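You operate a simulated robot arm through the tools that you are given. There is no shell and no other tool. Be economical: measure what you need, move in short steps, check, and stop when the job is done.

You run a simulated two-armed robot. Do the job below in one go: nothing can be reset, and whatever is moved stays where it is left.

JOB
Take the rag from the packing table top and lay it out flat on the carton bench top.

Only the result counts: the job must be done as asked and must still hold three seconds after the hand-in. Knocking over, shifting, dropping, spilling or breaking anything else fails it.

ROBOT AND FRAMES
Two 7-joint arms with two-finger parallel grippers on one trunk, on a base that drives. Base frame: it is fixed to the floor where the robot stands at the start and does not move with it; the origin is under the middle of the robot, x ahead of it, y to its left, z up; the surface under the hand at the start is at about z = 0.824. Units: m, rad, N and s.
The left shoulder is at the start at [0.062, 0.197, 1.029], the right one opposite. With the tool pointing down near the work surface each hand reaches from about 0.32 to 0.72 m from the robot's upright axis, wherever it stands, measured 20 degrees to its own side. Places, roughly: carton bench top [1.4, 0, 0.8]. Payload 1.57 kg a hand.
Tool frame (each hand has its own): the origin (TCP) lies between the finger pads and is the grasp point; the fingertips stand 0.03 m ahead of it; z points along the fingers, y is the line along which they close. The gripper opens to 0.11 m. The fingers are 0.024 m wide and 0.012 m thick; the gripper's body (0.048 by 0.112 m) begins 0.078 m behind the TCP.
Orientation is that of the tool frame in the base frame, as a unit quaternion [w, x, y, z]. With the fingers straight down and closing along the base's y, the tool's x points along the base's -x, its y along +y and its z along -z.

CONTROLS
- The arms move only by the tool nudge_tool. It takes "left_steps", "right_steps" or both (then of equal length, played together; a hand with none holds still); each is a list of rows, each a list of 6 numbers: the shift along the tool's x, y, z in cm, then the turn, a rotation vector about the tool's x, y, z in degrees. In form: [[tx, ty, tz, ax, ay, az], ...]. A call has 1 to 10 rows; each row shifts and turns the commanded pose from where the row before left it, along the tool's axes as they then stand. "left_hand" and "right_hand" are, for a hand that has rows, the finger opening in cm, from 0 to 11, set as the call begins (left out, the last holds). A row lasts 0.2 s, in which the tool goes at most 0.05 m and 0.15 rad; a call with a longer step from one row to the next is refused whole, and so is a gripper value outside its range. A pose out of reach is approached as far as the arm can. The call stops where the force on the tool passes 40 N (or 10 N more than at its start, if that is more) or the arm is blocked; 0.2 s more then pass. The fingers move at their own pace (about 0.072 m/s each) and stop on an object; they squeeze with about 24 N. The grip force told is the motor's: it shows also when the fingers shut on nothing. Time passes only in rows, and 0.2 s behind the last, so rows that do not move let the fingers close. The reply holds the time, the measured pose of the TCP, the force on the tool along the base axes, the opening and the grip force, in the units named above and with some noise, with the torque about the TCP (base axes, N m) and any sound that the robot's microphone picked up, and new pictures: "views" is both (left out), scene, wrist or none (wrist: the cameras of the hands that moved).
- Cameras (640 x 400 px; columns grow to the right, rows downward): "scene" is now at [0.0909, -0.01, 1.5956]; the picture's right is [-0.15, -0.99, 0.00], its down [-0.90, 0.14, -0.42] and it looks along [0.41, -0.06, -0.91] (base axes); focal length 265 px, centre (320, 200). "left" rides on the left gripper at [0.07, -0.016, -0.141] in its tool frame; the picture's right is [0.23, 0.97, 0.00], its down [-0.86, 0.20, -0.48] and it looks along [-0.47, 0.11, 0.88] (tool axes); focal length 222 px, centre (320, 200). "right" rides on the right gripper at [0.07, 0.016, -0.141] in its tool frame; the picture's right is [-0.23, 0.97, 0.00], its down [-0.85, -0.20, -0.48] and it looks along [-0.47, -0.11, 0.88] (tool axes); focal length 222 px, centre (320, 200).
- lift_body(by): slides the trunk up (or, below 0, down) by that many m; the arms and the scene camera ride with it, the base frame stays. It gives what a move gives, with no picture.
- steer(legs): drives the robot by 1 to 6 legs, each [ahead, left, turn to the left] in m, m and rad, along the robot's own axes; the way and the turn of a leg run together, so that a leg with both is an arc; at most 1.5 m and 3.142 rad a leg. The arms and the cameras ride along, it lands a little off, and it stops where it bumps. It gives what a move gives, and a new picture of the scene camera.
- pan_tilt(pan, tilt): turns the head with the scene camera to pan (to the left, within 1.501 rad either way) and tilt (down, from -0.506 to 1.204), counted from straight ahead of the robot. It gives what a move gives, and a new picture of the scene camera.
- locate(camera, pixels): for up to 12 pixels [column, row] of the newest picture of that camera ("zoom" is the newest enlarged one), the place [x, y, z] in the base frame of the surface seen there, good to about 0.002 m. The clock stands still meanwhile.
- zoom(camera, box): a new picture of the part [left, top, right, bottom] of that camera's present view, enlarged. The clock stands still meanwhile.
- job_done(): hands the job in; it is judged then, once.

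Keep the steps short. Do not move on a guess: measure, check each grasp and each placing, and mend mistakes. In all there are 80 turns and 260 pictures (those below and enlarged ones count). Leave the grippers open and the arms clear of the work at the hand-in unless told otherwise, and finish with a single line.

The tools are called as a command line: name --argument value ..., lists and objects as JSON in quotes. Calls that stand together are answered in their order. nudge_tool: Moves the arms, as the interface text tells. Its arguments: {"type":"object","properties":{"left_steps":{"type":"array"},"left_hand":{"type":"number"},"right_steps":{"type":"array"},"right_hand":{"type":"number"},"views":{"type":"string","enum":["both","scene","wrist","none"]}},"required":[]} The other tools are called the same way: lift_body (by) slides the trunk up or down; steer (legs) drives the base; pan_tilt (pan, tilt) turns the head that bears the scene camera; locate (camera, pixels) gives the place of the surface under pixels of a picture; zoom (camera, box) takes an enlarged picture of a part of a camera's view; job_done () hands the job in.

At the start:

```text
clock: 0.0
left_position: [0.4337, 0.1195, 1.0487]
left_ee_rot: [0.001, 0.0, 1.0, 0.0]
left_wrist_force: [0.2, 0.2, 0.2]
left_torque: [0.01, 0.01, -0.02]
left_finger_gap: 0.11
left_finger_force: 0.0
right_position: [0.3981, -0.211, 0.9842]
right_ee_rot: [-0.002, 0.001, 1.0, 0.0]
right_wrist_force: [0.1, 0.8, -1.0]
right_torque: [0.01, -0.01, -0.02]
right_finger_gap: 0.1097
right_finger_force: 0.1
trunk travel left (down, up): [-0.625, 0.365]
robot x, y, heading: [-0.0006, 0.0006, -0.003]
head pan, tilt: [-0.154, 1.138]
```

scene: 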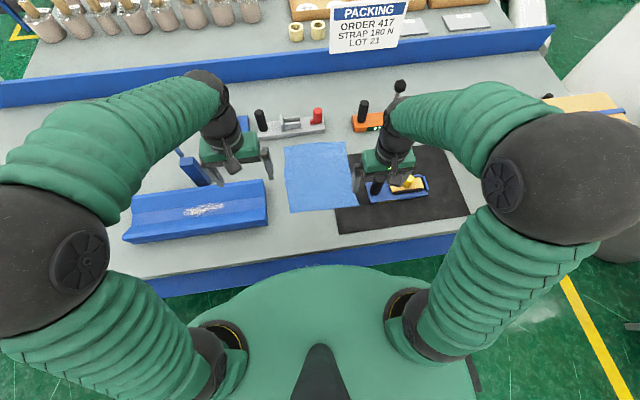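
right: 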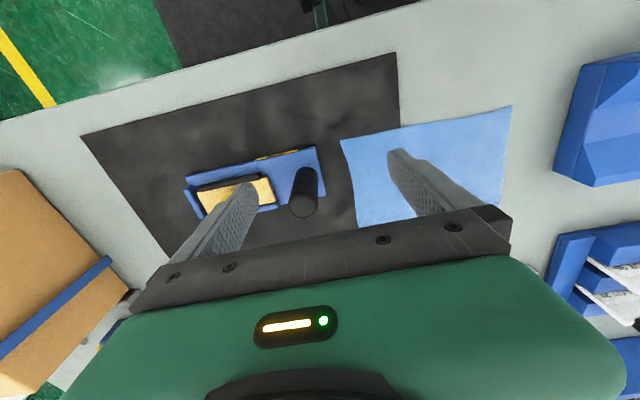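
left: 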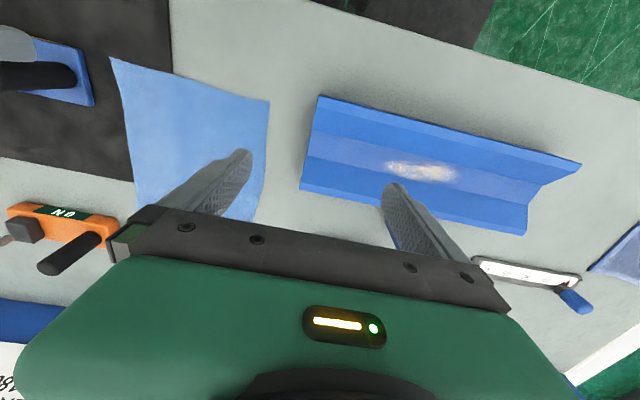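

I see the light-blue rag at about (320,175) in the scene picture. I'll measure its corners and edges, then look up toward the carton bench.

locate --camera "scene" --pixels '[[286, 146], [344, 142], [354, 206], [291, 211], [320, 175], [300, 240], [262, 200], [350, 222], [400, 60], [450, 20], [250, 70], [368, 190]]'

pan_tilt --pan 0.0 --tilt 0.6

```text
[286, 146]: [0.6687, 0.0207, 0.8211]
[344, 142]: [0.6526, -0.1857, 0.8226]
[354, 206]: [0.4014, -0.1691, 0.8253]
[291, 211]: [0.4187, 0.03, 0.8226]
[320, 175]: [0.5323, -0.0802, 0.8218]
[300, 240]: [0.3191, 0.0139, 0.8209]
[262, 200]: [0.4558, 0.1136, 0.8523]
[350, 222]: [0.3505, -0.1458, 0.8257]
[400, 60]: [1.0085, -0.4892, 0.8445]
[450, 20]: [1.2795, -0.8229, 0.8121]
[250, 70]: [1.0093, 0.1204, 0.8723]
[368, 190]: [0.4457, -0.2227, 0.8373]
```

```text
clock: 1.0
left_position: [0.4328, 0.1194, 1.0487]
left_ee_rot: [0.0, 0.0, 1.0, 0.0]
left_wrist_force: [-0.1, 0.7, 0.2]
left_torque: [-0.03, 0.0, -0.02]
left_finger_gap: 0.1102
left_finger_force: 0.0
right_position: [0.3964, -0.2114, 0.9836]
right_ee_rot: [0.001, 0.0, 1.0, 0.0]
right_wrist_force: [-0.3, 0.1, 0.2]
right_torque: [0.0, 0.01, 0.02]
right_finger_gap: 0.1101
right_finger_force: 0.0
trunk travel left (down, up): [-0.625, 0.365]
robot x, y, heading: [0.0019, -0.0029, -0.0]
head pan, tilt: [0.0, 0.6]
```

scene: 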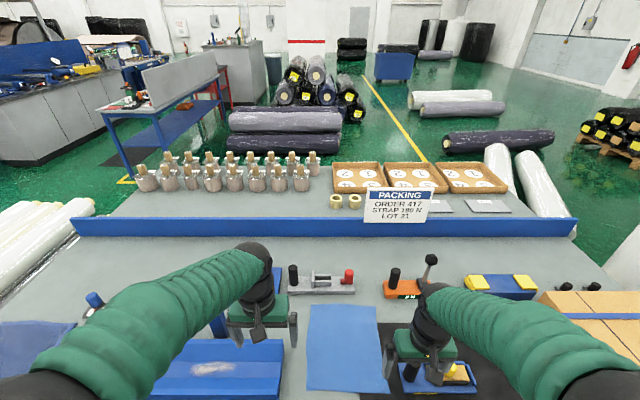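

The bench beyond the blue divider holds cores and cartons. I'll zoom in and measure its free area and edges.

zoom --camera "scene" --box '[60, 130, 600, 300]'

locate --camera "scene" --pixels '[[320, 164], [320, 180], [315, 200], [320, 225], [130, 210], [250, 200], [450, 207], [520, 210], [325, 185], [333, 200], [440, 170], [150, 180]]'

locate --camera "scene" --pixels '[[560, 235], [60, 240], [600, 280], [10, 310], [500, 180], [520, 195], [510, 205], [350, 165], [120, 195], [330, 140], [560, 200], [140, 165]]'

```text
1.19 times, centred on (330, 215) of scene
```

zoom: 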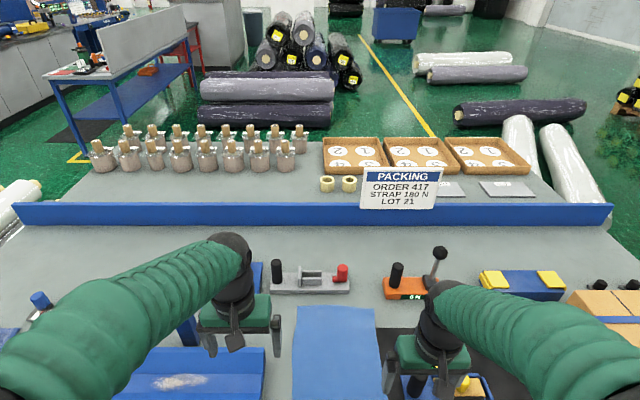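

```text
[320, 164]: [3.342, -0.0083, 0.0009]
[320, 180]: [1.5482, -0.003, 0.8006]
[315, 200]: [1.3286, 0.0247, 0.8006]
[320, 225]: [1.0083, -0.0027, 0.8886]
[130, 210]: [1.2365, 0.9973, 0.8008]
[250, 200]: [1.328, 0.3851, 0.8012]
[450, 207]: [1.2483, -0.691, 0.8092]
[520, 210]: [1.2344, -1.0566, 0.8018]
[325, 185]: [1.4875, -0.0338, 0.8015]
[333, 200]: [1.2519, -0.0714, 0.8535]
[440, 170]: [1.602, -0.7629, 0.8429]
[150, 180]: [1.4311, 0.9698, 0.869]
```

```text
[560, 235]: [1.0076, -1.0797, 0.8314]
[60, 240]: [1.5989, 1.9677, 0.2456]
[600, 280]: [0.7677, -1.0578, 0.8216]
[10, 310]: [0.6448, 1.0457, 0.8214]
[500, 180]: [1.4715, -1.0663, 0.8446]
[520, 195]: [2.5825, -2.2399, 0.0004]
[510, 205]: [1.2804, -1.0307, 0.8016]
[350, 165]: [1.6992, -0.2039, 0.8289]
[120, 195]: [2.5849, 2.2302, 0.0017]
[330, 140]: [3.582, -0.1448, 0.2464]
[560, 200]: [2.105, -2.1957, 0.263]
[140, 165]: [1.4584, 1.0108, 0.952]
```

The bench spans roughly x 1.03–1.72, y ±1.1 at z 0.801, out of reach from here, so I must drive round. I'll look left and right to choose a way.

pan_tilt --pan 0.9 --tilt 0.5

pan_tilt --pan -0.9 --tilt 0.5

```text
clock: 2.2
left_position: [0.4325, 0.1201, 1.0483]
left_ee_rot: [0.0, 0.0, 1.0, 0.0]
left_wrist_force: [-0.3, -0.4, 0.7]
left_torque: [-0.02, -0.04, -0.01]
left_finger_gap: 0.1103
left_finger_force: 0.1
right_position: [0.3973, -0.2119, 0.984]
right_ee_rot: [-0.001, 0.001, 1.0, 0.001]
right_wrist_force: [0.1, -0.8, 0.0]
right_torque: [0.04, 0.01, -0.04]
right_finger_gap: 0.11
right_finger_force: 0.1
trunk travel left (down, up): [-0.625, 0.365]
robot x, y, heading: [-0.0029, -0.0001, -0.002]
head pan, tilt: [0.901, 0.499]
```

scene: 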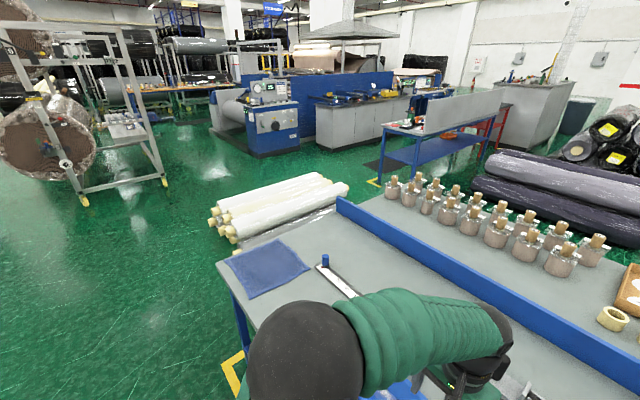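

```text
clock: 4.0
left_position: [0.4346, 0.1203, 1.0473]
left_ee_rot: [-0.001, 0.0, 1.0, 0.0]
left_wrist_force: [0.2, -0.2, -0.1]
left_torque: [0.03, -0.01, 0.05]
left_finger_gap: 0.1097
left_finger_force: 0.0
right_position: [0.397, -0.211, 0.9847]
right_ee_rot: [0.0, 0.0, 1.0, 0.001]
right_wrist_force: [0.2, -0.5, -0.5]
right_torque: [0.03, 0.02, -0.04]
right_finger_gap: 0.1102
right_finger_force: 0.0
trunk travel left (down, up): [-0.625, 0.365]
robot x, y, heading: [-0.0012, 0.0028, 0.002]
head pan, tilt: [-0.901, 0.499]
```

scene: 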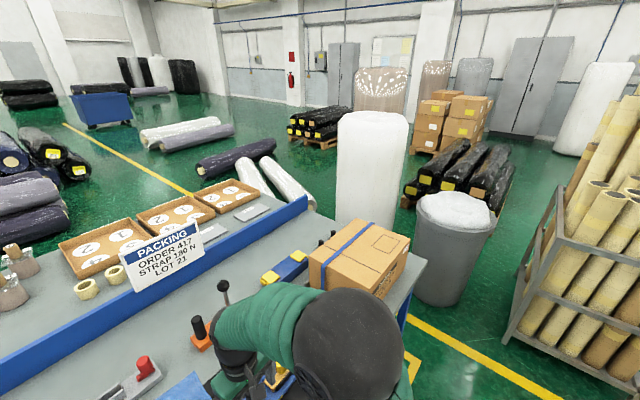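

There's a second, darker blue cloth at the left end of the table around (265,268) in the left view. I need to tell which is the rag, so I'll look closely at both.

pan_tilt --pan 0.9 --tilt 0.7

zoom --camera "scene" --box '[180, 140, 380, 265]'

zoom --camera "left" --box '[60, 30, 320, 192]'

zoom --camera "left" --box '[400, 140, 640, 290]'

```text
clock: 5.8
left_position: [0.4344, 0.1198, 1.0486]
left_ee_rot: [0.0, 0.0, 1.0, 0.0]
left_wrist_force: [-0.4, -0.5, -0.5]
left_torque: [0.02, 0.01, 0.0]
left_finger_gap: 0.1098
left_finger_force: 0.0
right_position: [0.3972, -0.2107, 0.9849]
right_ee_rot: [0.001, 0.0, 1.0, 0.001]
right_wrist_force: [-0.5, -0.3, 0.2]
right_torque: [-0.03, -0.01, 0.02]
right_finger_gap: 0.1098
right_finger_force: 0.0
trunk travel left (down, up): [-0.625, 0.365]
robot x, y, heading: [-0.001, 0.0006, 0.001]
head pan, tilt: [0.901, 0.7]
```

scene: 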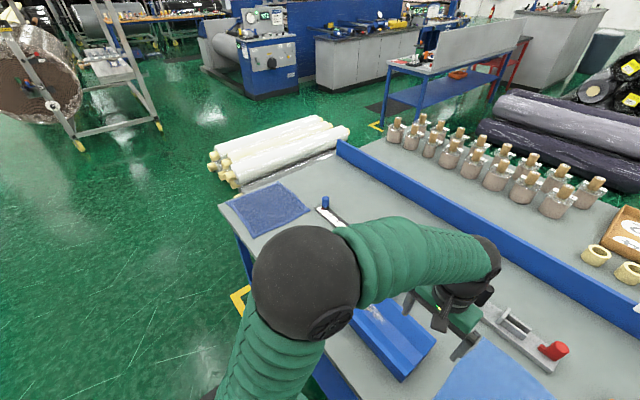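

```text
3.20 times, centred on (280, 202) of scene
```

zoom: 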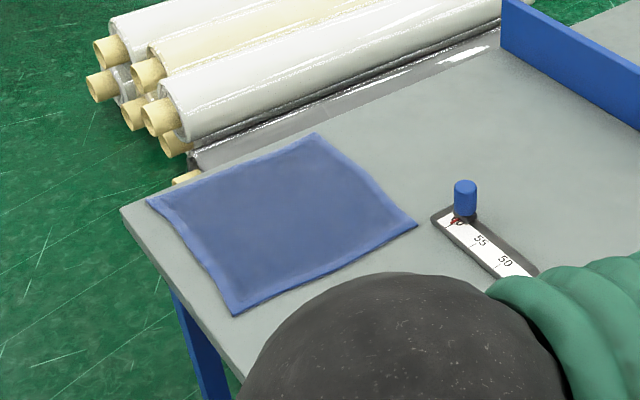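

```text
2.46 times, centred on (190, 111) of left
```

zoom: 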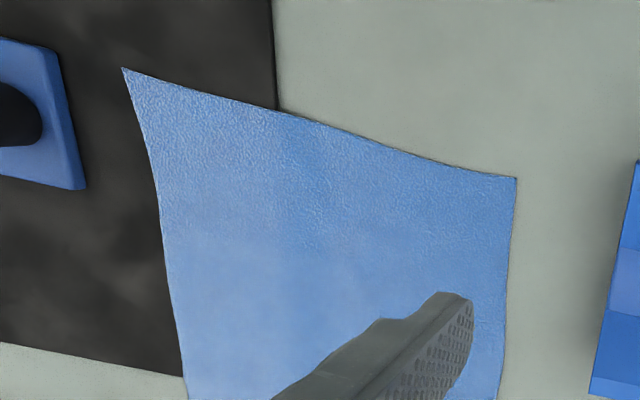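

```text
2.67 times, centred on (520, 215) of left
```

zoom: 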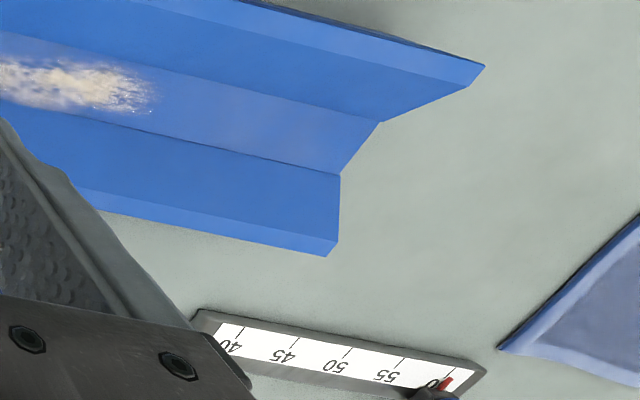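

The light cloth is thin and woven with loose edges. The dark one has a hemmed border. I'll measure the dark one's size and thickness.

locate --camera "zoom" --pixels '[[600, 330], [620, 260], [550, 300]]'

locate --camera "scene" --pixels '[[229, 203], [278, 184], [308, 210], [254, 236], [270, 210], [300, 180], [240, 200], [258, 234], [335, 150], [380, 150], [545, 210], [580, 250]]'

zoom --camera "scene" --box '[215, 175, 325, 245]'

zoom --camera "right" --box '[300, 80, 560, 242]'

```text
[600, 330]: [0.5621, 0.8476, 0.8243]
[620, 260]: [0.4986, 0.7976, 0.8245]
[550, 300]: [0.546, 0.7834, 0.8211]
```

```text
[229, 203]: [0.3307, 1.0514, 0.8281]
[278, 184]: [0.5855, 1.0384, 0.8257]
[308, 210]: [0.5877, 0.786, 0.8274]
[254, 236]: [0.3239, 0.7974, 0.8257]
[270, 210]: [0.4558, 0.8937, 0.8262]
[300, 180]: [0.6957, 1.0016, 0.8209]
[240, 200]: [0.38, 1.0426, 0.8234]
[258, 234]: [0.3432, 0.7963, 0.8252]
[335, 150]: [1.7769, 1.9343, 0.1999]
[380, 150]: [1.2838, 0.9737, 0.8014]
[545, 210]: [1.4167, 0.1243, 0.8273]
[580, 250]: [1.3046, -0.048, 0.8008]
```

```text
5.71 times, centred on (270, 210) of scene
```

zoom: 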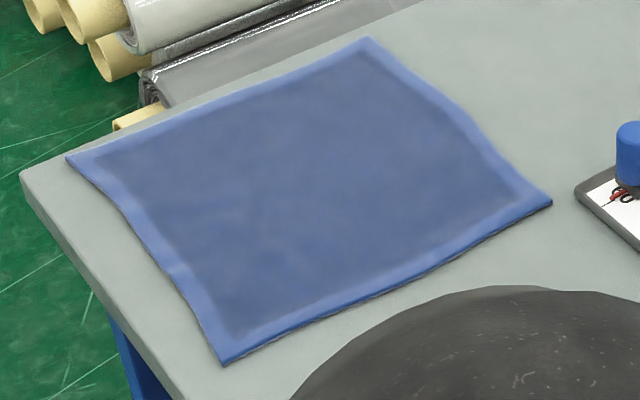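

```text
2.46 times, centred on (430, 161) of right
```

zoom: 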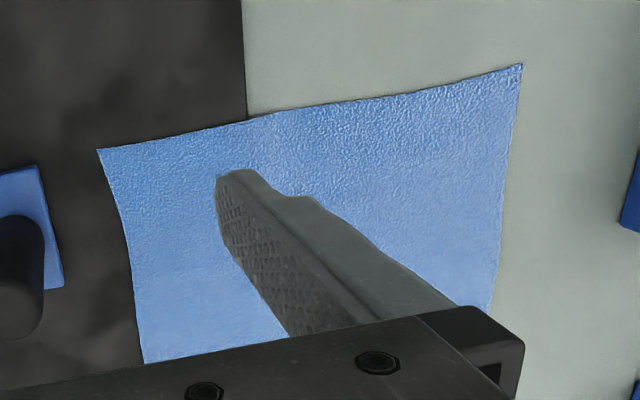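

Both could pass for cloth, so I want a closer look at the dark one before touching anything. First I'll raise the trunk, then drive left along the table.

lift_body --by 0.1

steer --legs '[[0, 0.75, 0]]'

pan_tilt --pan 0.3 --tilt 1.1

zoom --camera "left" --box '[0, 0, 640, 400]'

zoom --camera "right" --box '[0, 0, 640, 400]'

```text
clock: 7.1
left_position: [0.4328, 0.1192, 1.1488]
left_ee_rot: [0.001, 0.001, 1.0, 0.0]
left_wrist_force: [0.4, -0.1, -0.4]
left_torque: [0.01, 0.0, 0.0]
left_finger_gap: 0.1102
left_finger_force: 0.2
right_position: [0.3972, -0.21, 1.0847]
right_ee_rot: [0.001, 0.0, 1.0, 0.0]
right_wrist_force: [0.5, 1.0, -0.7]
right_torque: [-0.02, -0.02, 0.05]
right_finger_gap: 0.1101
right_finger_force: 0.1
trunk travel left (down, up): [-0.725, 0.265]
robot x, y, heading: [0.0018, -0.0006, 0.0]
head pan, tilt: [0.901, 0.7]
```

```text
clock: 11.2
left_position: [0.4338, 0.8816, 1.1492]
left_ee_rot: [0.0, 0.001, 1.0, 0.001]
left_wrist_force: [0.3, -0.5, -0.5]
left_torque: [0.03, 0.0, 0.02]
left_finger_gap: 0.1102
left_finger_force: 0.0
right_position: [0.3981, 0.5524, 1.0832]
right_ee_rot: [0.0, 0.001, 1.0, 0.001]
right_wrist_force: [0.3, -0.4, -0.3]
right_torque: [-0.02, -0.01, -0.01]
right_finger_gap: 0.1102
right_finger_force: 0.0
trunk travel left (down, up): [-0.725, 0.265]
robot x, y, heading: [0.0005, 0.7646, -0.0]
head pan, tilt: [0.901, 0.7]
```

scene: 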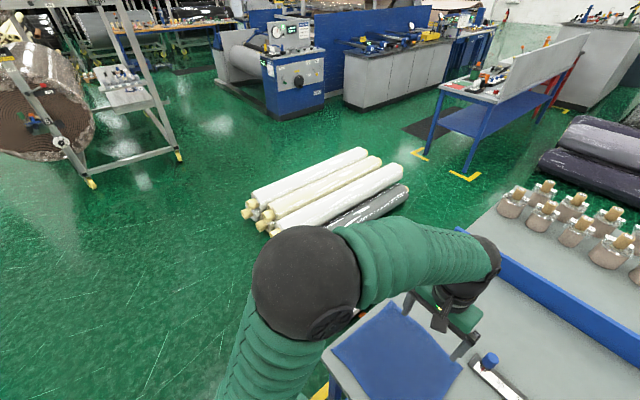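

```text
clock: 12.2
left_position: [0.4344, 0.8833, 1.1496]
left_ee_rot: [0.001, 0.001, 1.0, -0.001]
left_wrist_force: [-0.1, 0.8, -0.4]
left_torque: [-0.02, -0.01, 0.01]
left_finger_gap: 0.1101
left_finger_force: 0.0
right_position: [0.3964, 0.554, 1.0846]
right_ee_rot: [0.001, 0.001, 1.0, 0.0]
right_wrist_force: [0.1, 0.4, 0.2]
right_torque: [0.02, -0.02, -0.01]
right_finger_gap: 0.1101
right_finger_force: 0.0
trunk travel left (down, up): [-0.725, 0.265]
robot x, y, heading: [-0.0012, 0.7639, 0.0]
head pan, tilt: [0.3, 1.1]
```

scene: 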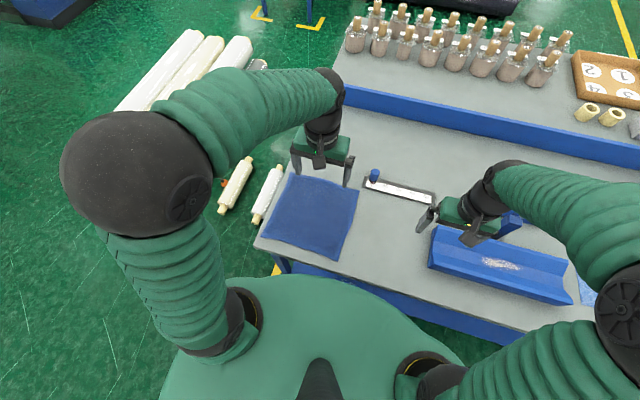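

```text
1.00 times, centred on (320, 200) of left (not enlarged: the box is as wide or as high as the picture)
```

zoom: 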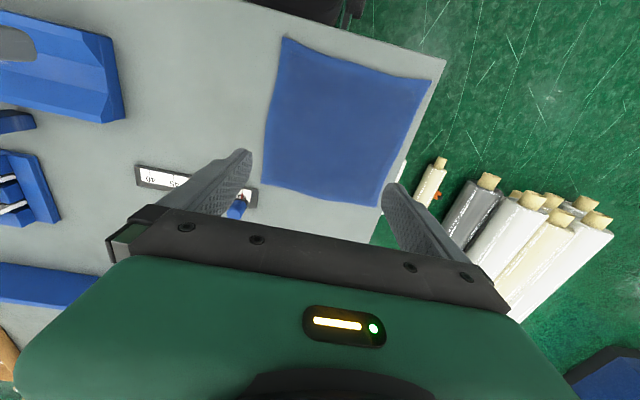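

```text
1.00 times, centred on (320, 200) of right (not enlarged: the box is as wide or as high as the picture)
```

zoom: 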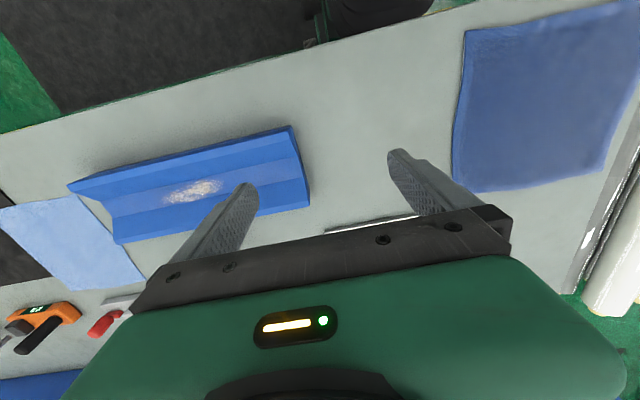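

I'll enlarge the dark cloth's texture in the left wrist view.

zoom --camera "left" --box '[250, 30, 450, 155]'

zoom --camera "right" --box '[0, 180, 160, 300]'

locate --camera "left" --pixels '[[285, 40], [430, 84], [376, 203], [266, 182], [345, 120], [350, 65], [270, 120], [320, 195], [240, 120], [408, 140], [440, 60], [300, 60]]'

```text
3.20 times, centred on (350, 92) of left
```

zoom: 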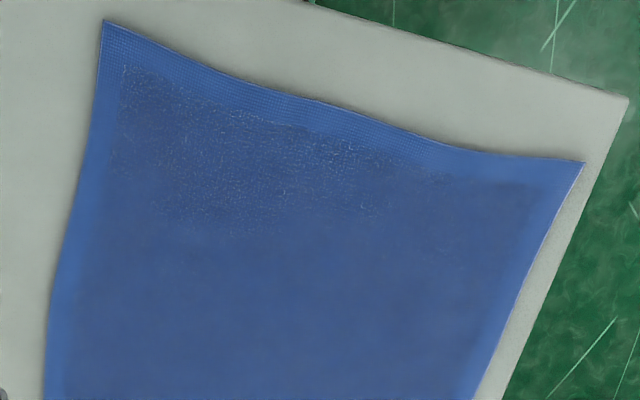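

```text
3.33 times, centred on (80, 240) of right
```

zoom: 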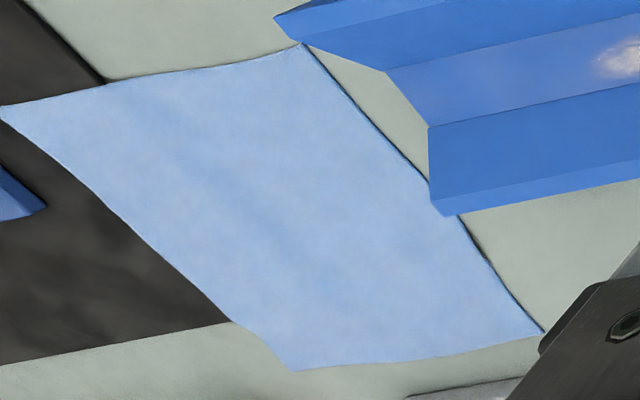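

```text
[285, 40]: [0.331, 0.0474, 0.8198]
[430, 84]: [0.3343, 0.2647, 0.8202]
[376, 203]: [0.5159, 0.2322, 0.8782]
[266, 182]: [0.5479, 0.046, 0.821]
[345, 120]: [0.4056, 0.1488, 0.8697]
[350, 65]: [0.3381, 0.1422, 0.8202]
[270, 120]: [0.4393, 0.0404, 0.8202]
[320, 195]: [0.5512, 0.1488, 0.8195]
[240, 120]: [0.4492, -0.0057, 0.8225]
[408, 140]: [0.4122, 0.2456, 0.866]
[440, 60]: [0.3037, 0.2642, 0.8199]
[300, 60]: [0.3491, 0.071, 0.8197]
```

I'll zoom hard on the corners and edges of both cloths to judge what each is made of.

zoom --camera "left" --box '[270, 30, 334, 70]'

zoom --camera "left" --box '[350, 150, 414, 190]'

zoom --camera "right" --box '[0, 190, 64, 230]'

zoom --camera "right" --box '[50, 245, 150, 307]'

```text
10.00 times, centred on (302, 50) of left
```

zoom: 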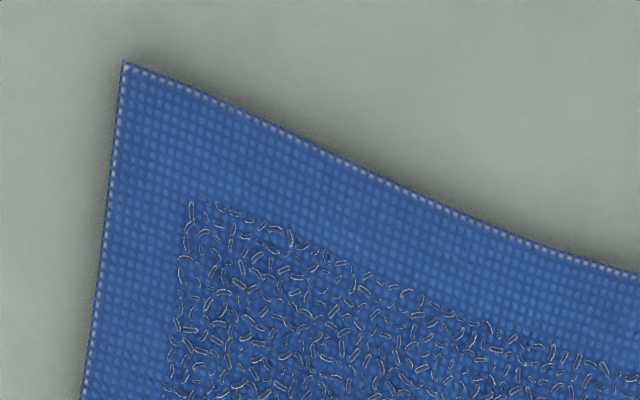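

```text
10.00 times, centred on (382, 170) of left
```

zoom: 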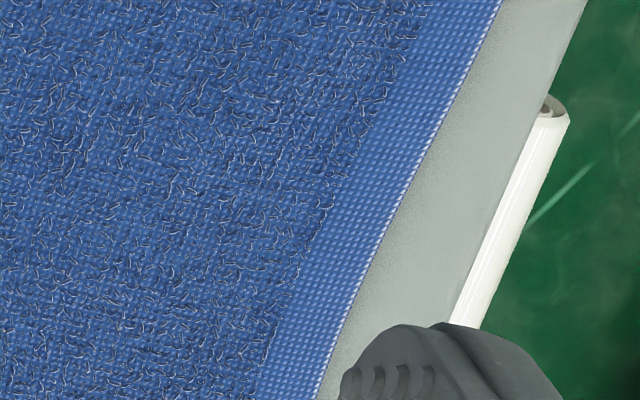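

```text
10.00 times, centred on (32, 210) of right
```

zoom: 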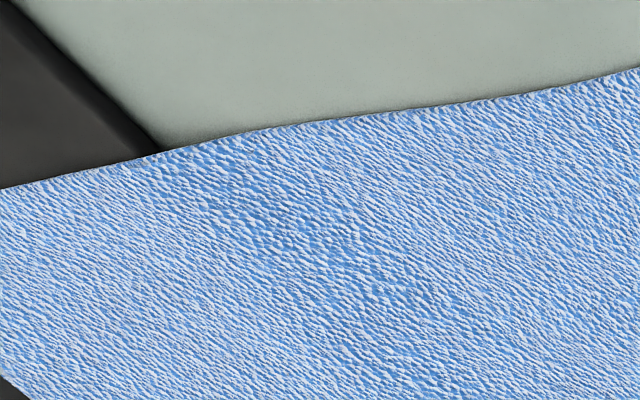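

```text
6.40 times, centred on (100, 276) of right
```

zoom: 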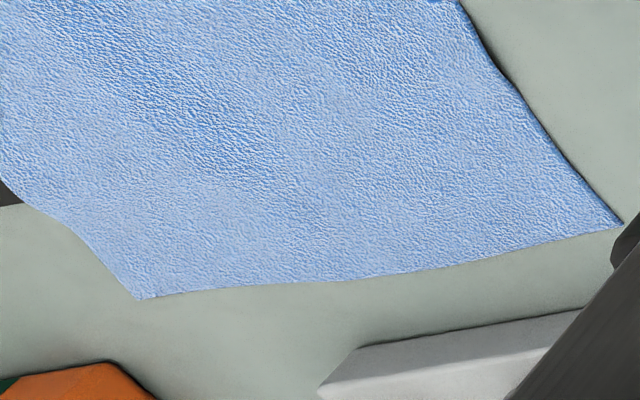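

The dark one is a terry towel with a sewn hem. The light-blue one is a plain unhemmed wiping cloth that drapes over the mat edge, so it is the rag. Next I'll map the floor at the left end of the bench.

pan_tilt --pan 0.6 --tilt 0.75

```text
clock: 13.1
left_position: [0.4342, 0.8838, 1.1495]
left_ee_rot: [0.001, 0.001, 1.0, 0.0]
left_wrist_force: [0.2, 1.4, 0.7]
left_torque: [-0.01, -0.03, -0.01]
left_finger_gap: 0.11
left_finger_force: 0.1
right_position: [0.3969, 0.5537, 1.0848]
right_ee_rot: [0.001, 0.001, 1.0, 0.0]
right_wrist_force: [0.2, -0.1, 0.5]
right_torque: [-0.02, 0.01, 0.02]
right_finger_gap: 0.1099
right_finger_force: 0.0
trunk travel left (down, up): [-0.725, 0.265]
robot x, y, heading: [-0.0004, 0.7668, -0.0]
head pan, tilt: [0.6, 0.75]
```

scene: 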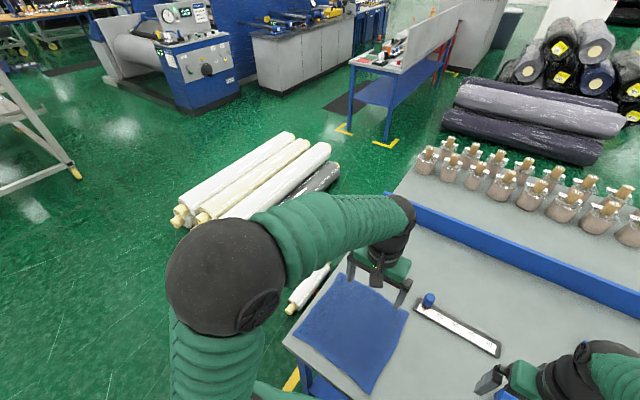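

Now I'll measure the floor rolls, the far dark rolls, the side table, and the bench edges.

locate --camera "scene" --pixels '[[180, 220], [290, 135], [330, 172], [292, 308], [325, 275], [450, 140], [605, 155], [388, 142], [344, 130], [425, 160], [420, 170], [370, 170]]'

locate --camera "scene" --pixels '[[422, 172], [403, 180], [450, 180], [500, 195], [560, 218], [595, 230], [390, 205], [545, 245], [440, 150], [515, 175], [440, 190], [620, 200]]'

```text
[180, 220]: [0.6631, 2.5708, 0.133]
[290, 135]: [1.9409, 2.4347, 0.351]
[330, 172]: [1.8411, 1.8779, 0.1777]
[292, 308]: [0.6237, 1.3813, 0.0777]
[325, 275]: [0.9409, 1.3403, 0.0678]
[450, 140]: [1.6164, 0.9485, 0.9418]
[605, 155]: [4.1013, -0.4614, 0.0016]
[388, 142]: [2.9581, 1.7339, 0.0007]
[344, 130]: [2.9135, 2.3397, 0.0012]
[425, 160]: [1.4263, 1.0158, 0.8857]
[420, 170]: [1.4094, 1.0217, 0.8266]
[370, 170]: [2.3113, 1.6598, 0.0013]
```

```text
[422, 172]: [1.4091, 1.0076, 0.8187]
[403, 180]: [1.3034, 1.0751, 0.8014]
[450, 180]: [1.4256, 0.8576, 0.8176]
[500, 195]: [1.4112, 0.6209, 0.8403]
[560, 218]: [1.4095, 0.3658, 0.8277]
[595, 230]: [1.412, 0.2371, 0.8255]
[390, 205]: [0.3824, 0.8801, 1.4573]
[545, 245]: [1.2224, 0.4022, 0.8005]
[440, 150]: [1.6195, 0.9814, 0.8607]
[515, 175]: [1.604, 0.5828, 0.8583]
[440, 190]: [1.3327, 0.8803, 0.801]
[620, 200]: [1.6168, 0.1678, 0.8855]
```

The clear strip is x 1.03–1.40 in front of the jars, reachable from the left end. I'll check the extents of the two small floor rolls beside the table end.

pan_tilt --pan 0.35 --tilt 1.0

```text
clock: 13.8
left_position: [0.4333, 0.8842, 1.1488]
left_ee_rot: [0.001, 0.0, 1.0, 0.0]
left_wrist_force: [0.5, 0.1, -0.2]
left_torque: [-0.02, 0.02, -0.03]
left_finger_gap: 0.1103
left_finger_force: 0.0
right_position: [0.3964, 0.5541, 1.0844]
right_ee_rot: [0.001, 0.0, 1.0, 0.0]
right_wrist_force: [-0.5, 0.4, -0.3]
right_torque: [-0.02, 0.03, 0.01]
right_finger_gap: 0.1099
right_finger_force: 0.1
trunk travel left (down, up): [-0.725, 0.265]
robot x, y, heading: [-0.0024, 0.7636, -0.0]
head pan, tilt: [0.351, 1.0]
```

scene: 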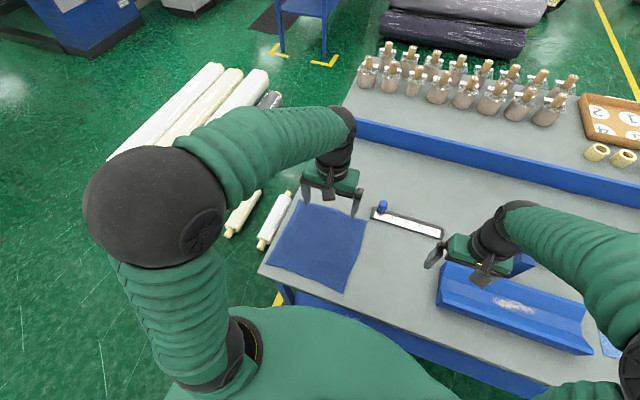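

locate --camera "scene" --pixels '[[230, 235], [261, 248], [290, 193], [258, 195], [280, 98], [268, 104], [300, 90], [335, 110], [342, 112], [300, 120], [345, 75], [270, 245]]'

locate --camera "scene" --pixels '[[262, 270], [280, 285], [440, 330], [305, 200], [345, 105], [550, 150], [318, 95], [310, 105], [440, 50], [385, 30], [283, 55], [322, 62]]'

```text
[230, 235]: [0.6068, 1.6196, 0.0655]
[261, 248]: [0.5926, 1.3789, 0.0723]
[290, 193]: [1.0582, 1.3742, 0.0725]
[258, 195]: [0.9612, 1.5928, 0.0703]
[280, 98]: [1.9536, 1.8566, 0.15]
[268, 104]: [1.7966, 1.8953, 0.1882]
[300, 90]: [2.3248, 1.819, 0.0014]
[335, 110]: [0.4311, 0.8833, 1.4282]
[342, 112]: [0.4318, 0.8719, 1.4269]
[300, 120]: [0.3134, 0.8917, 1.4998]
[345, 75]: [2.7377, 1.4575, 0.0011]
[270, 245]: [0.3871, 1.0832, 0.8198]
```

```text
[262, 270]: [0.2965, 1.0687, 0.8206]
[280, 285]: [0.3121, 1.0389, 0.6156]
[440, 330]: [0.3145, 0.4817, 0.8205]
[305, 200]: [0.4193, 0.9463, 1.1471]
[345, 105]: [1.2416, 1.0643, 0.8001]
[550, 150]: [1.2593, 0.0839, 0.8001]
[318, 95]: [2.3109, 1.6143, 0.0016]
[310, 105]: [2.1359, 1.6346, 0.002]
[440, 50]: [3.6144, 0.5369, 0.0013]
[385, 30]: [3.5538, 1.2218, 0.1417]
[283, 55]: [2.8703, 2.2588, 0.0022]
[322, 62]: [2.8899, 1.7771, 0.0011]
```

The stand spot at about (1.38, 1.42), facing −y, looks feasible. First I'll drive back in front of the light rag to grasp it.

steer --legs '[[0, -0.83, 0]]'

pan_tilt --pan 0 --tilt 1.1

```text
clock: 18.3
left_position: [0.4382, 0.0629, 1.1489]
left_ee_rot: [0.002, -0.01, 1.0, -0.002]
left_wrist_force: [0.5, 0.4, -0.4]
left_torque: [0.0, 0.0, -0.01]
left_finger_gap: 0.1098
left_finger_force: 0.0
right_position: [0.4093, -0.2699, 1.0849]
right_ee_rot: [0.001, -0.01, 1.0, -0.001]
right_wrist_force: [0.2, 0.0, -0.3]
right_torque: [-0.04, -0.01, 0.01]
right_finger_gap: 0.1098
right_finger_force: 0.0
trunk travel left (down, up): [-0.725, 0.265]
robot x, y, heading: [0.0103, -0.067, 0.022]
head pan, tilt: [0.351, 1.0]
```

scene: 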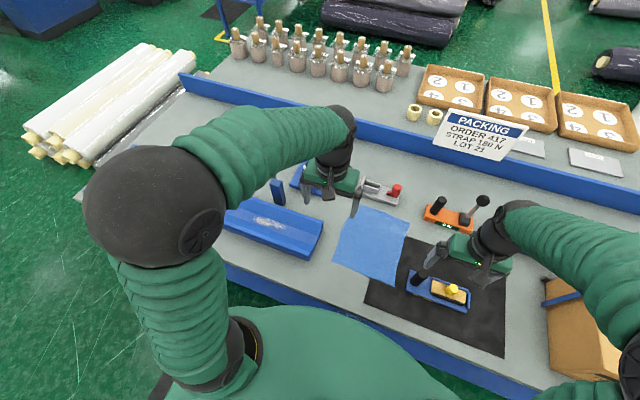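

```text
clock: 19.1
left_position: [0.4379, 0.059, 1.149]
left_ee_rot: [0.001, -0.01, 1.0, 0.0]
left_wrist_force: [-0.2, 0.0, -0.6]
left_torque: [0.02, 0.01, 0.01]
left_finger_gap: 0.1099
left_finger_force: 0.1
right_position: [0.4074, -0.2723, 1.0847]
right_ee_rot: [0.001, -0.011, 1.0, 0.0]
right_wrist_force: [-0.2, 0.0, 0.2]
right_torque: [0.01, 0.01, 0.0]
right_finger_gap: 0.11
right_finger_force: 0.0
trunk travel left (down, up): [-0.725, 0.265]
robot x, y, heading: [0.0075, -0.0725, 0.022]
head pan, tilt: [0.0, 1.1]
```

scene: 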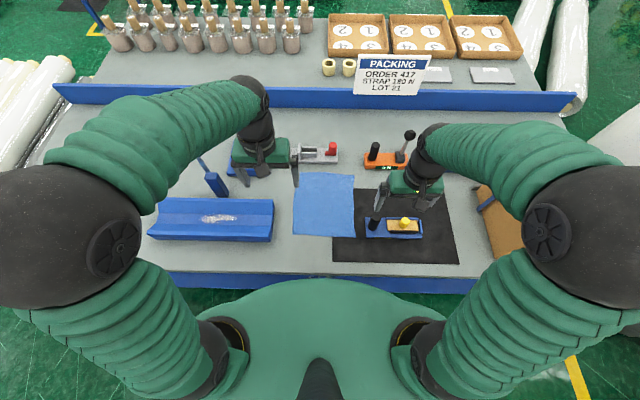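

I'll measure the rag's corners and nearby obstacles in this fresh view.

locate --camera "scene" --pixels '[[294, 232], [353, 235], [298, 174], [352, 175], [374, 215], [367, 234], [273, 236], [271, 205], [338, 150], [364, 160], [324, 234], [345, 245]]'

zoom --camera "scene" --box '[260, 150, 420, 250]'

```text
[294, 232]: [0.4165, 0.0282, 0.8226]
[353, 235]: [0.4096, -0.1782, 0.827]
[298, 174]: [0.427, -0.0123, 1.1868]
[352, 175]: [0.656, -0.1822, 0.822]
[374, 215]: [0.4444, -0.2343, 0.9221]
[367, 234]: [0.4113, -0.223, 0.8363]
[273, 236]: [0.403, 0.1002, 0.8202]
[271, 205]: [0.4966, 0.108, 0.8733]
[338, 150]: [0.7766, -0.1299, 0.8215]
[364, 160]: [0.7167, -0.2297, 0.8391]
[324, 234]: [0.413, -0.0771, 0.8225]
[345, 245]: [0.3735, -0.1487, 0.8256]
```

```text
4.00 times, centred on (340, 200) of scene
```

zoom: 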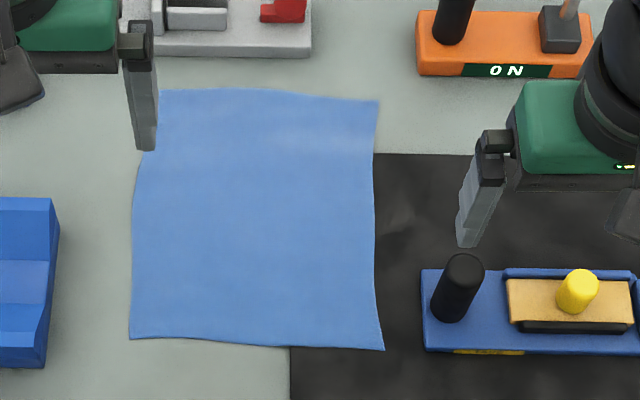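

Near corners are L (0.417, 0.028) and R (0.410, −0.178). I'll turn both hands 90° so they close across the near edge, narrow the fingers to 4 cm, and stay high for now.

nudge_tool --left_steps '[[0, 0, 1.5, 0, 0, 8.5], [0, 0, 1.5, 0, 0, 8.5], [0, 0, 1.5, 0, 0, 8.5], [0, 0, 1.5, 0, 0, 8.5], [0, 0, 1.5, 0, 0, 8.5], [0, 0, 1.5, 0, 0, 8.5], [0, 0, 1.5, 0, 0, 8.5], [0, 0, 1.5, 0, 0, 8.5], [0, 0, 1.5, 0, 0, 8.5], [0, 0, 1.5, 0, 0, 8.5]]' --right_steps '[[0, 0, 0.8, 0, 0, -8.5], [0, 0, 0.8, 0, 0, -8.5], [0, 0, 0.8, 0, 0, -8.5], [0, 0, 0.8, 0, 0, -8.5], [0, 0, 0.8, 0, 0, -8.5], [0, 0, 0.8, 0, 0, -8.5], [0, 0, 0.8, 0, 0, -8.5], [0, 0, 0.8, 0, 0, -8.5], [0, 0, 0.8, 0, 0, -8.5], [0, 0, 0.8, 0, 0, -8.5]]' --left_hand 4 --right_hand 4 --views "scene"

```text
clock: 21.3
left_position: [0.4401, 0.0583, 0.9985]
left_ee_rot: [0.001, 0.669, 0.743, 0.001]
left_wrist_force: [-0.6, -0.5, 0.1]
left_torque: [0.05, -0.03, -0.02]
left_finger_gap: 0.0401
left_finger_force: 0.0
right_position: [0.407, -0.2729, 1.0051]
right_ee_rot: [0.0, -0.684, 0.729, 0.0]
right_wrist_force: [-0.4, -0.8, -0.4]
right_torque: [0.0, -0.02, 0.0]
right_finger_gap: 0.0399
right_finger_force: 0.0
trunk travel left (down, up): [-0.725, 0.265]
robot x, y, heading: [0.0079, -0.0722, 0.02]
head pan, tilt: [0.0, 1.1]
```

scene: 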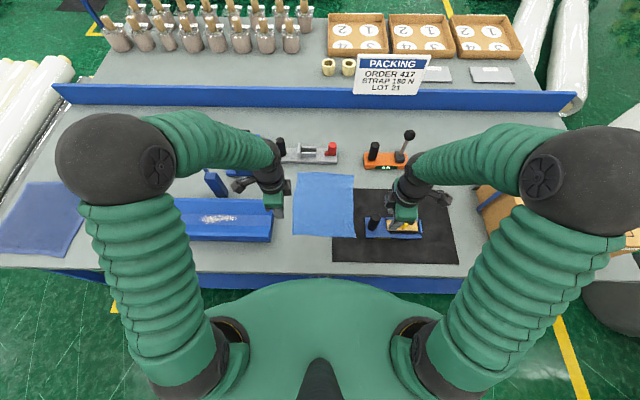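

Both hands turned cleanly. I'll finish the turn and move them over the near corners at a hover, right hand laterally first to stay above the black handle.

nudge_tool --left_steps '[[0, 0, 0, 0, 0, 6], [-1.6, -0.5, 0, 0, 0, 0], [-1.6, -0.5, 0, 0, 0, 0], [-1.6, -0.5, 0, 0, 0, 0], [0, 0, 3.3, 0, 0, 0], [0, 0, 3.3, 0, 0, 0], [0, 0, 3.3, 0, 0, 0]]' --right_steps '[[0, 0, 0, 0, 0, -3.8], [-4, -0.5, 0, 0, 0, 0], [-4, -0.5, 0, 0, 0, 0], [-3.5, -0.3, 0, 0, 0, 0], [0, 0, 3.5, 0, 0, 0], [0, 0, 3.5, 0, 0, 0], [0, 0, 3.5, 0, 0, 0]]'

```text
clock: 22.9
left_position: [0.4259, 0.0106, 0.8978]
left_ee_rot: [0.001, 0.705, 0.709, 0.001]
left_wrist_force: [0.6, 0.1, 0.4]
left_torque: [0.01, -0.01, 0.03]
left_finger_gap: 0.04
left_finger_force: 0.1
right_position: [0.4226, -0.1571, 0.8986]
right_ee_rot: [0.0, 0.707, -0.707, 0.0]
right_wrist_force: [0.0, 0.7, 0.1]
right_torque: [0.02, 0.0, -0.02]
right_finger_gap: 0.04
right_finger_force: 0.0
trunk travel left (down, up): [-0.725, 0.265]
robot x, y, heading: [0.0068, -0.0667, 0.023]
head pan, tilt: [0.0, 1.1]
```

scene: 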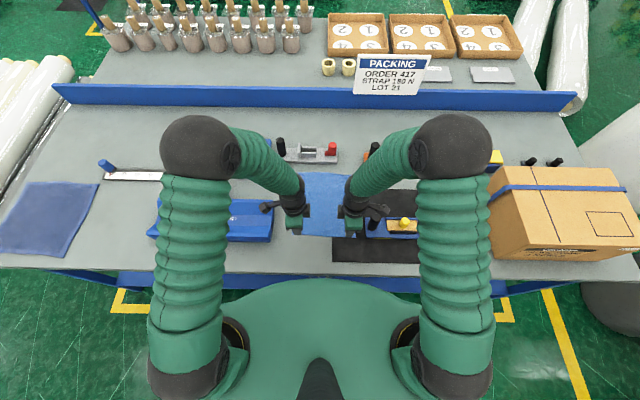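
right: 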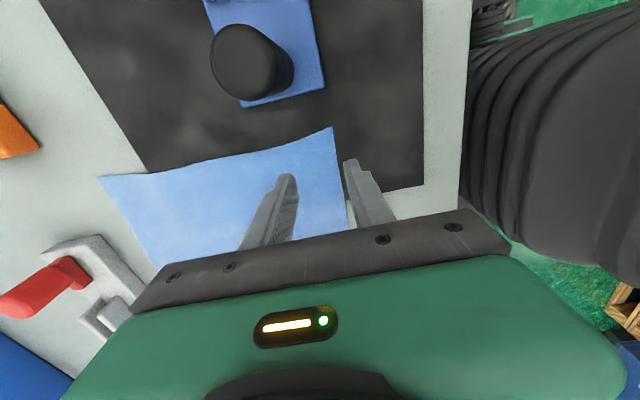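
left: 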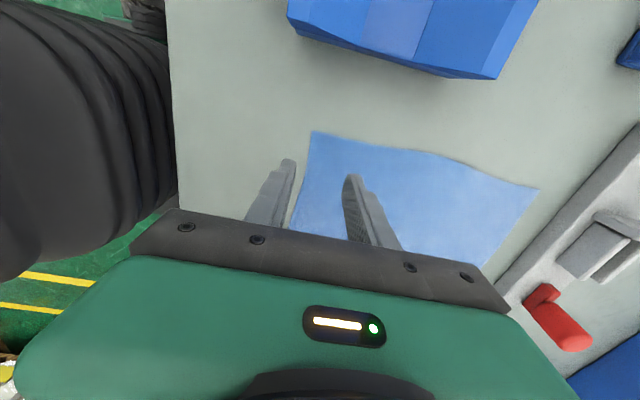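

Each outer finger is outside the edge and each inner finger is over the cloth, with the handle clear. I'll lower to just above contact.

nudge_tool --left_steps '[[0, 0, 2, 0, 0, 0], [0, 0, 1.5, 0, 0, 0], [0, 0, 0.7, 0, 0, 0], [0, 0, 0.3, 0, 0, 0]]' --right_steps '[[0, 0, 2, 0, 0, 0], [0, 0, 1.2, 0, 0, 0], [0, 0, 0.6, 0, 0, 0], [0, 0, 0.3, 0, 0, 0]]' --views "wrist"

```text
clock: 23.9
left_position: [0.4239, 0.009, 0.8541]
left_ee_rot: [0.001, 0.705, 0.709, 0.001]
left_wrist_force: [0.1, -0.5, 1.0]
left_torque: [0.0, 0.0, -0.01]
left_finger_gap: 0.0401
left_finger_force: 0.0
right_position: [0.4214, -0.1572, 0.86]
right_ee_rot: [0.001, -0.707, 0.707, -0.001]
right_wrist_force: [-0.6, 1.0, -0.4]
right_torque: [0.01, -0.01, 0.0]
right_finger_gap: 0.0402
right_finger_force: 0.1
trunk travel left (down, up): [-0.725, 0.265]
robot x, y, heading: [0.0113, -0.0686, 0.021]
head pan, tilt: [0.0, 1.1]
```

right: 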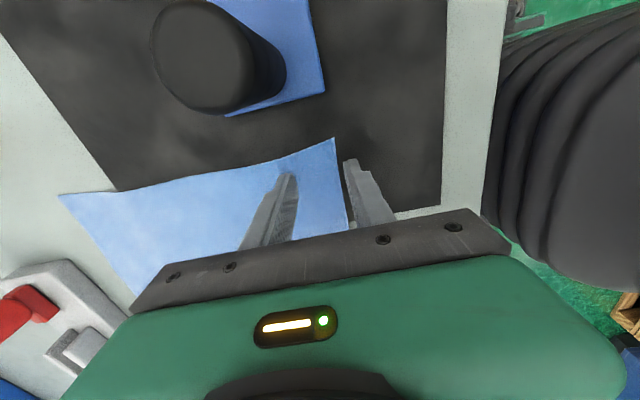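
left: 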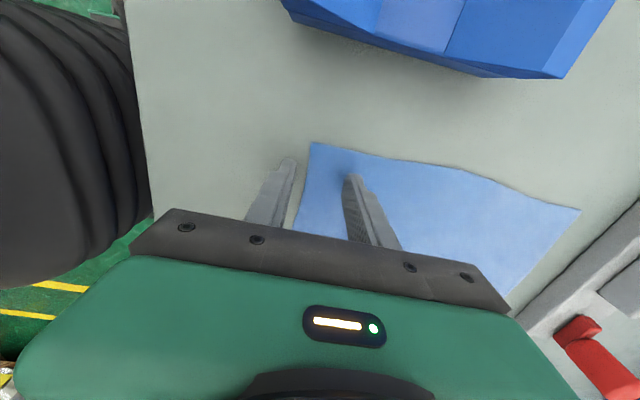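

No force yet, a few mm above. I'll lower 0.35 cm to light contact, then close both.

nudge_tool --left_steps '[[0, 0, 0.2, 0, 0, 0], [0, 0, 0.15, 0, 0, 0]]' --right_steps '[[0, 0, 0.2, 0, 0, 0], [0, 0, 0.15, 0, 0, 0]]' --views "none"

nudge_tool --left_steps '[[0, 0, 0, 0, 0, 0], [0, 0, 0, 0, 0, 0], [0, 0, 0, 0, 0, 0]]' --right_steps '[[0, 0, 0, 0, 0, 0], [0, 0, 0, 0, 0, 0], [0, 0, 0, 0, 0, 0]]' --left_hand 0 --right_hand 0 --views "wrist"

```text
clock: 24.5
left_position: [0.4226, 0.0109, 0.8517]
left_ee_rot: [0.001, 0.706, 0.708, 0.001]
left_wrist_force: [0.6, -0.1, 2.4]
left_torque: [0.0, -0.07, -0.01]
left_finger_gap: 0.0404
left_finger_force: 0.4
right_position: [0.4214, -0.1576, 0.8569]
right_ee_rot: [0.002, -0.707, 0.707, -0.001]
right_wrist_force: [0.3, -0.6, 2.2]
right_torque: [-0.03, -0.08, 0.05]
right_finger_gap: 0.0406
right_finger_force: 0.3
trunk travel left (down, up): [-0.725, 0.265]
robot x, y, heading: [0.011, -0.0725, 0.021]
head pan, tilt: [0.0, 1.1]
```

```text
clock: 25.3
left_position: [0.4242, 0.0106, 0.8507]
left_ee_rot: [0.001, 0.706, 0.708, 0.001]
left_wrist_force: [0.0, -0.7, 9.6]
left_torque: [0.04, -0.09, 0.0]
left_finger_gap: 0.0028
left_finger_force: 23.8
right_position: [0.4217, -0.1565, 0.856]
right_ee_rot: [0.0, -0.707, 0.707, -0.001]
right_wrist_force: [4.3, 0.6, 6.5]
right_torque: [-0.01, -0.17, -0.01]
right_finger_gap: 0.0069
right_finger_force: 24.3
trunk travel left (down, up): [-0.725, 0.265]
robot x, y, heading: [0.0088, -0.0678, 0.02]
head pan, tilt: [0.0, 1.1]
```

right: 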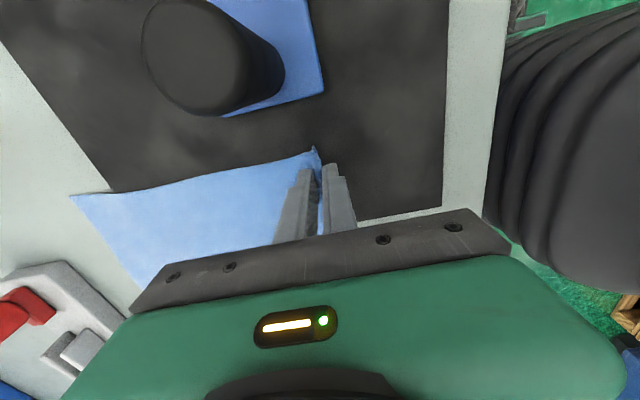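
left: 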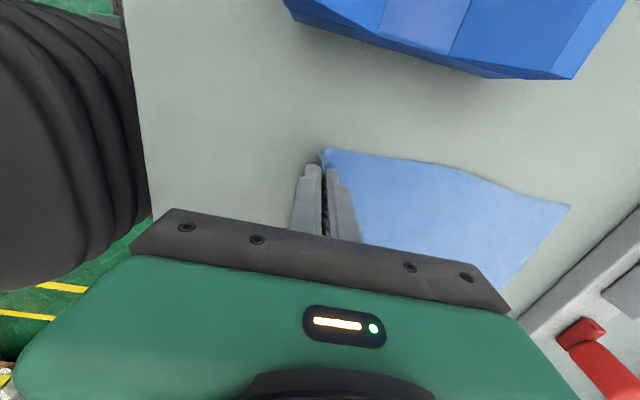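

Both hands hold something: gaps are 2.8 mm and 6.9 mm with full grip. I'll lift 5 cm and check.

nudge_tool --left_steps '[[0, 0, -1, 0, 0, 0], [0, 0, -1, 0, 0, 0], [0, 0, -1, 0, 0, 0], [0, 0, -1, 0, 0, 0], [0, 0, -1, 0, 0, 0]]' --right_steps '[[0, 0, -1, 0, 0, 0], [0, 0, -1, 0, 0, 0], [0, 0, -1, 0, 0, 0], [0, 0, -1, 0, 0, 0], [0, 0, -1, 0, 0, 0]]'

```text
clock: 26.5
left_position: [0.4215, 0.011, 0.9016]
left_ee_rot: [0.001, 0.706, 0.708, 0.0]
left_wrist_force: [-0.7, -0.1, 0.8]
left_torque: [-0.03, -0.01, -0.04]
left_finger_gap: 0.0025
left_finger_force: 23.5
right_position: [0.4207, -0.1583, 0.9054]
right_ee_rot: [0.0, 0.707, -0.707, 0.0]
right_wrist_force: [-0.2, 0.4, 1.0]
right_torque: [0.0, 0.01, -0.01]
right_finger_gap: 0.0071
right_finger_force: 23.8
trunk travel left (down, up): [-0.725, 0.265]
robot x, y, heading: [0.0065, -0.0724, 0.021]
head pan, tilt: [0.0, 1.1]
```

scene: 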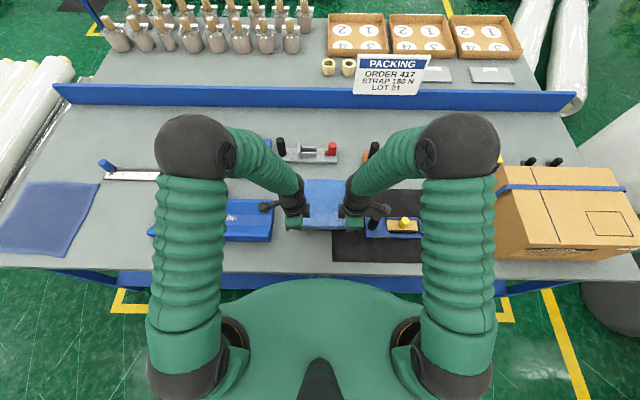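
right: 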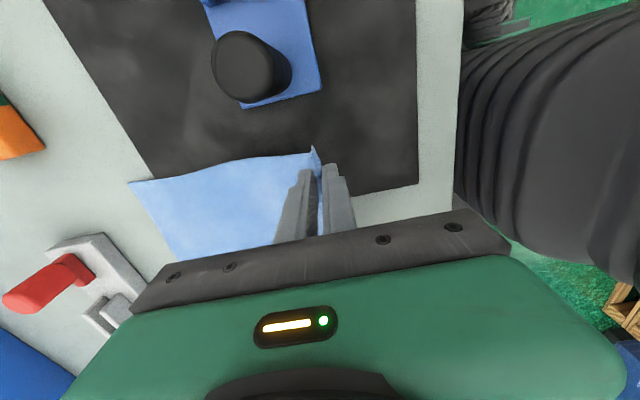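
left: 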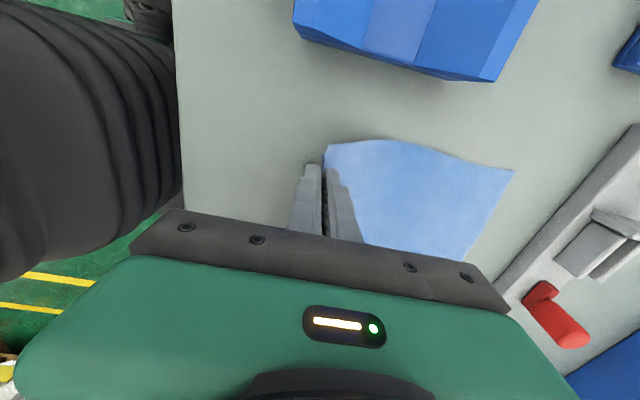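

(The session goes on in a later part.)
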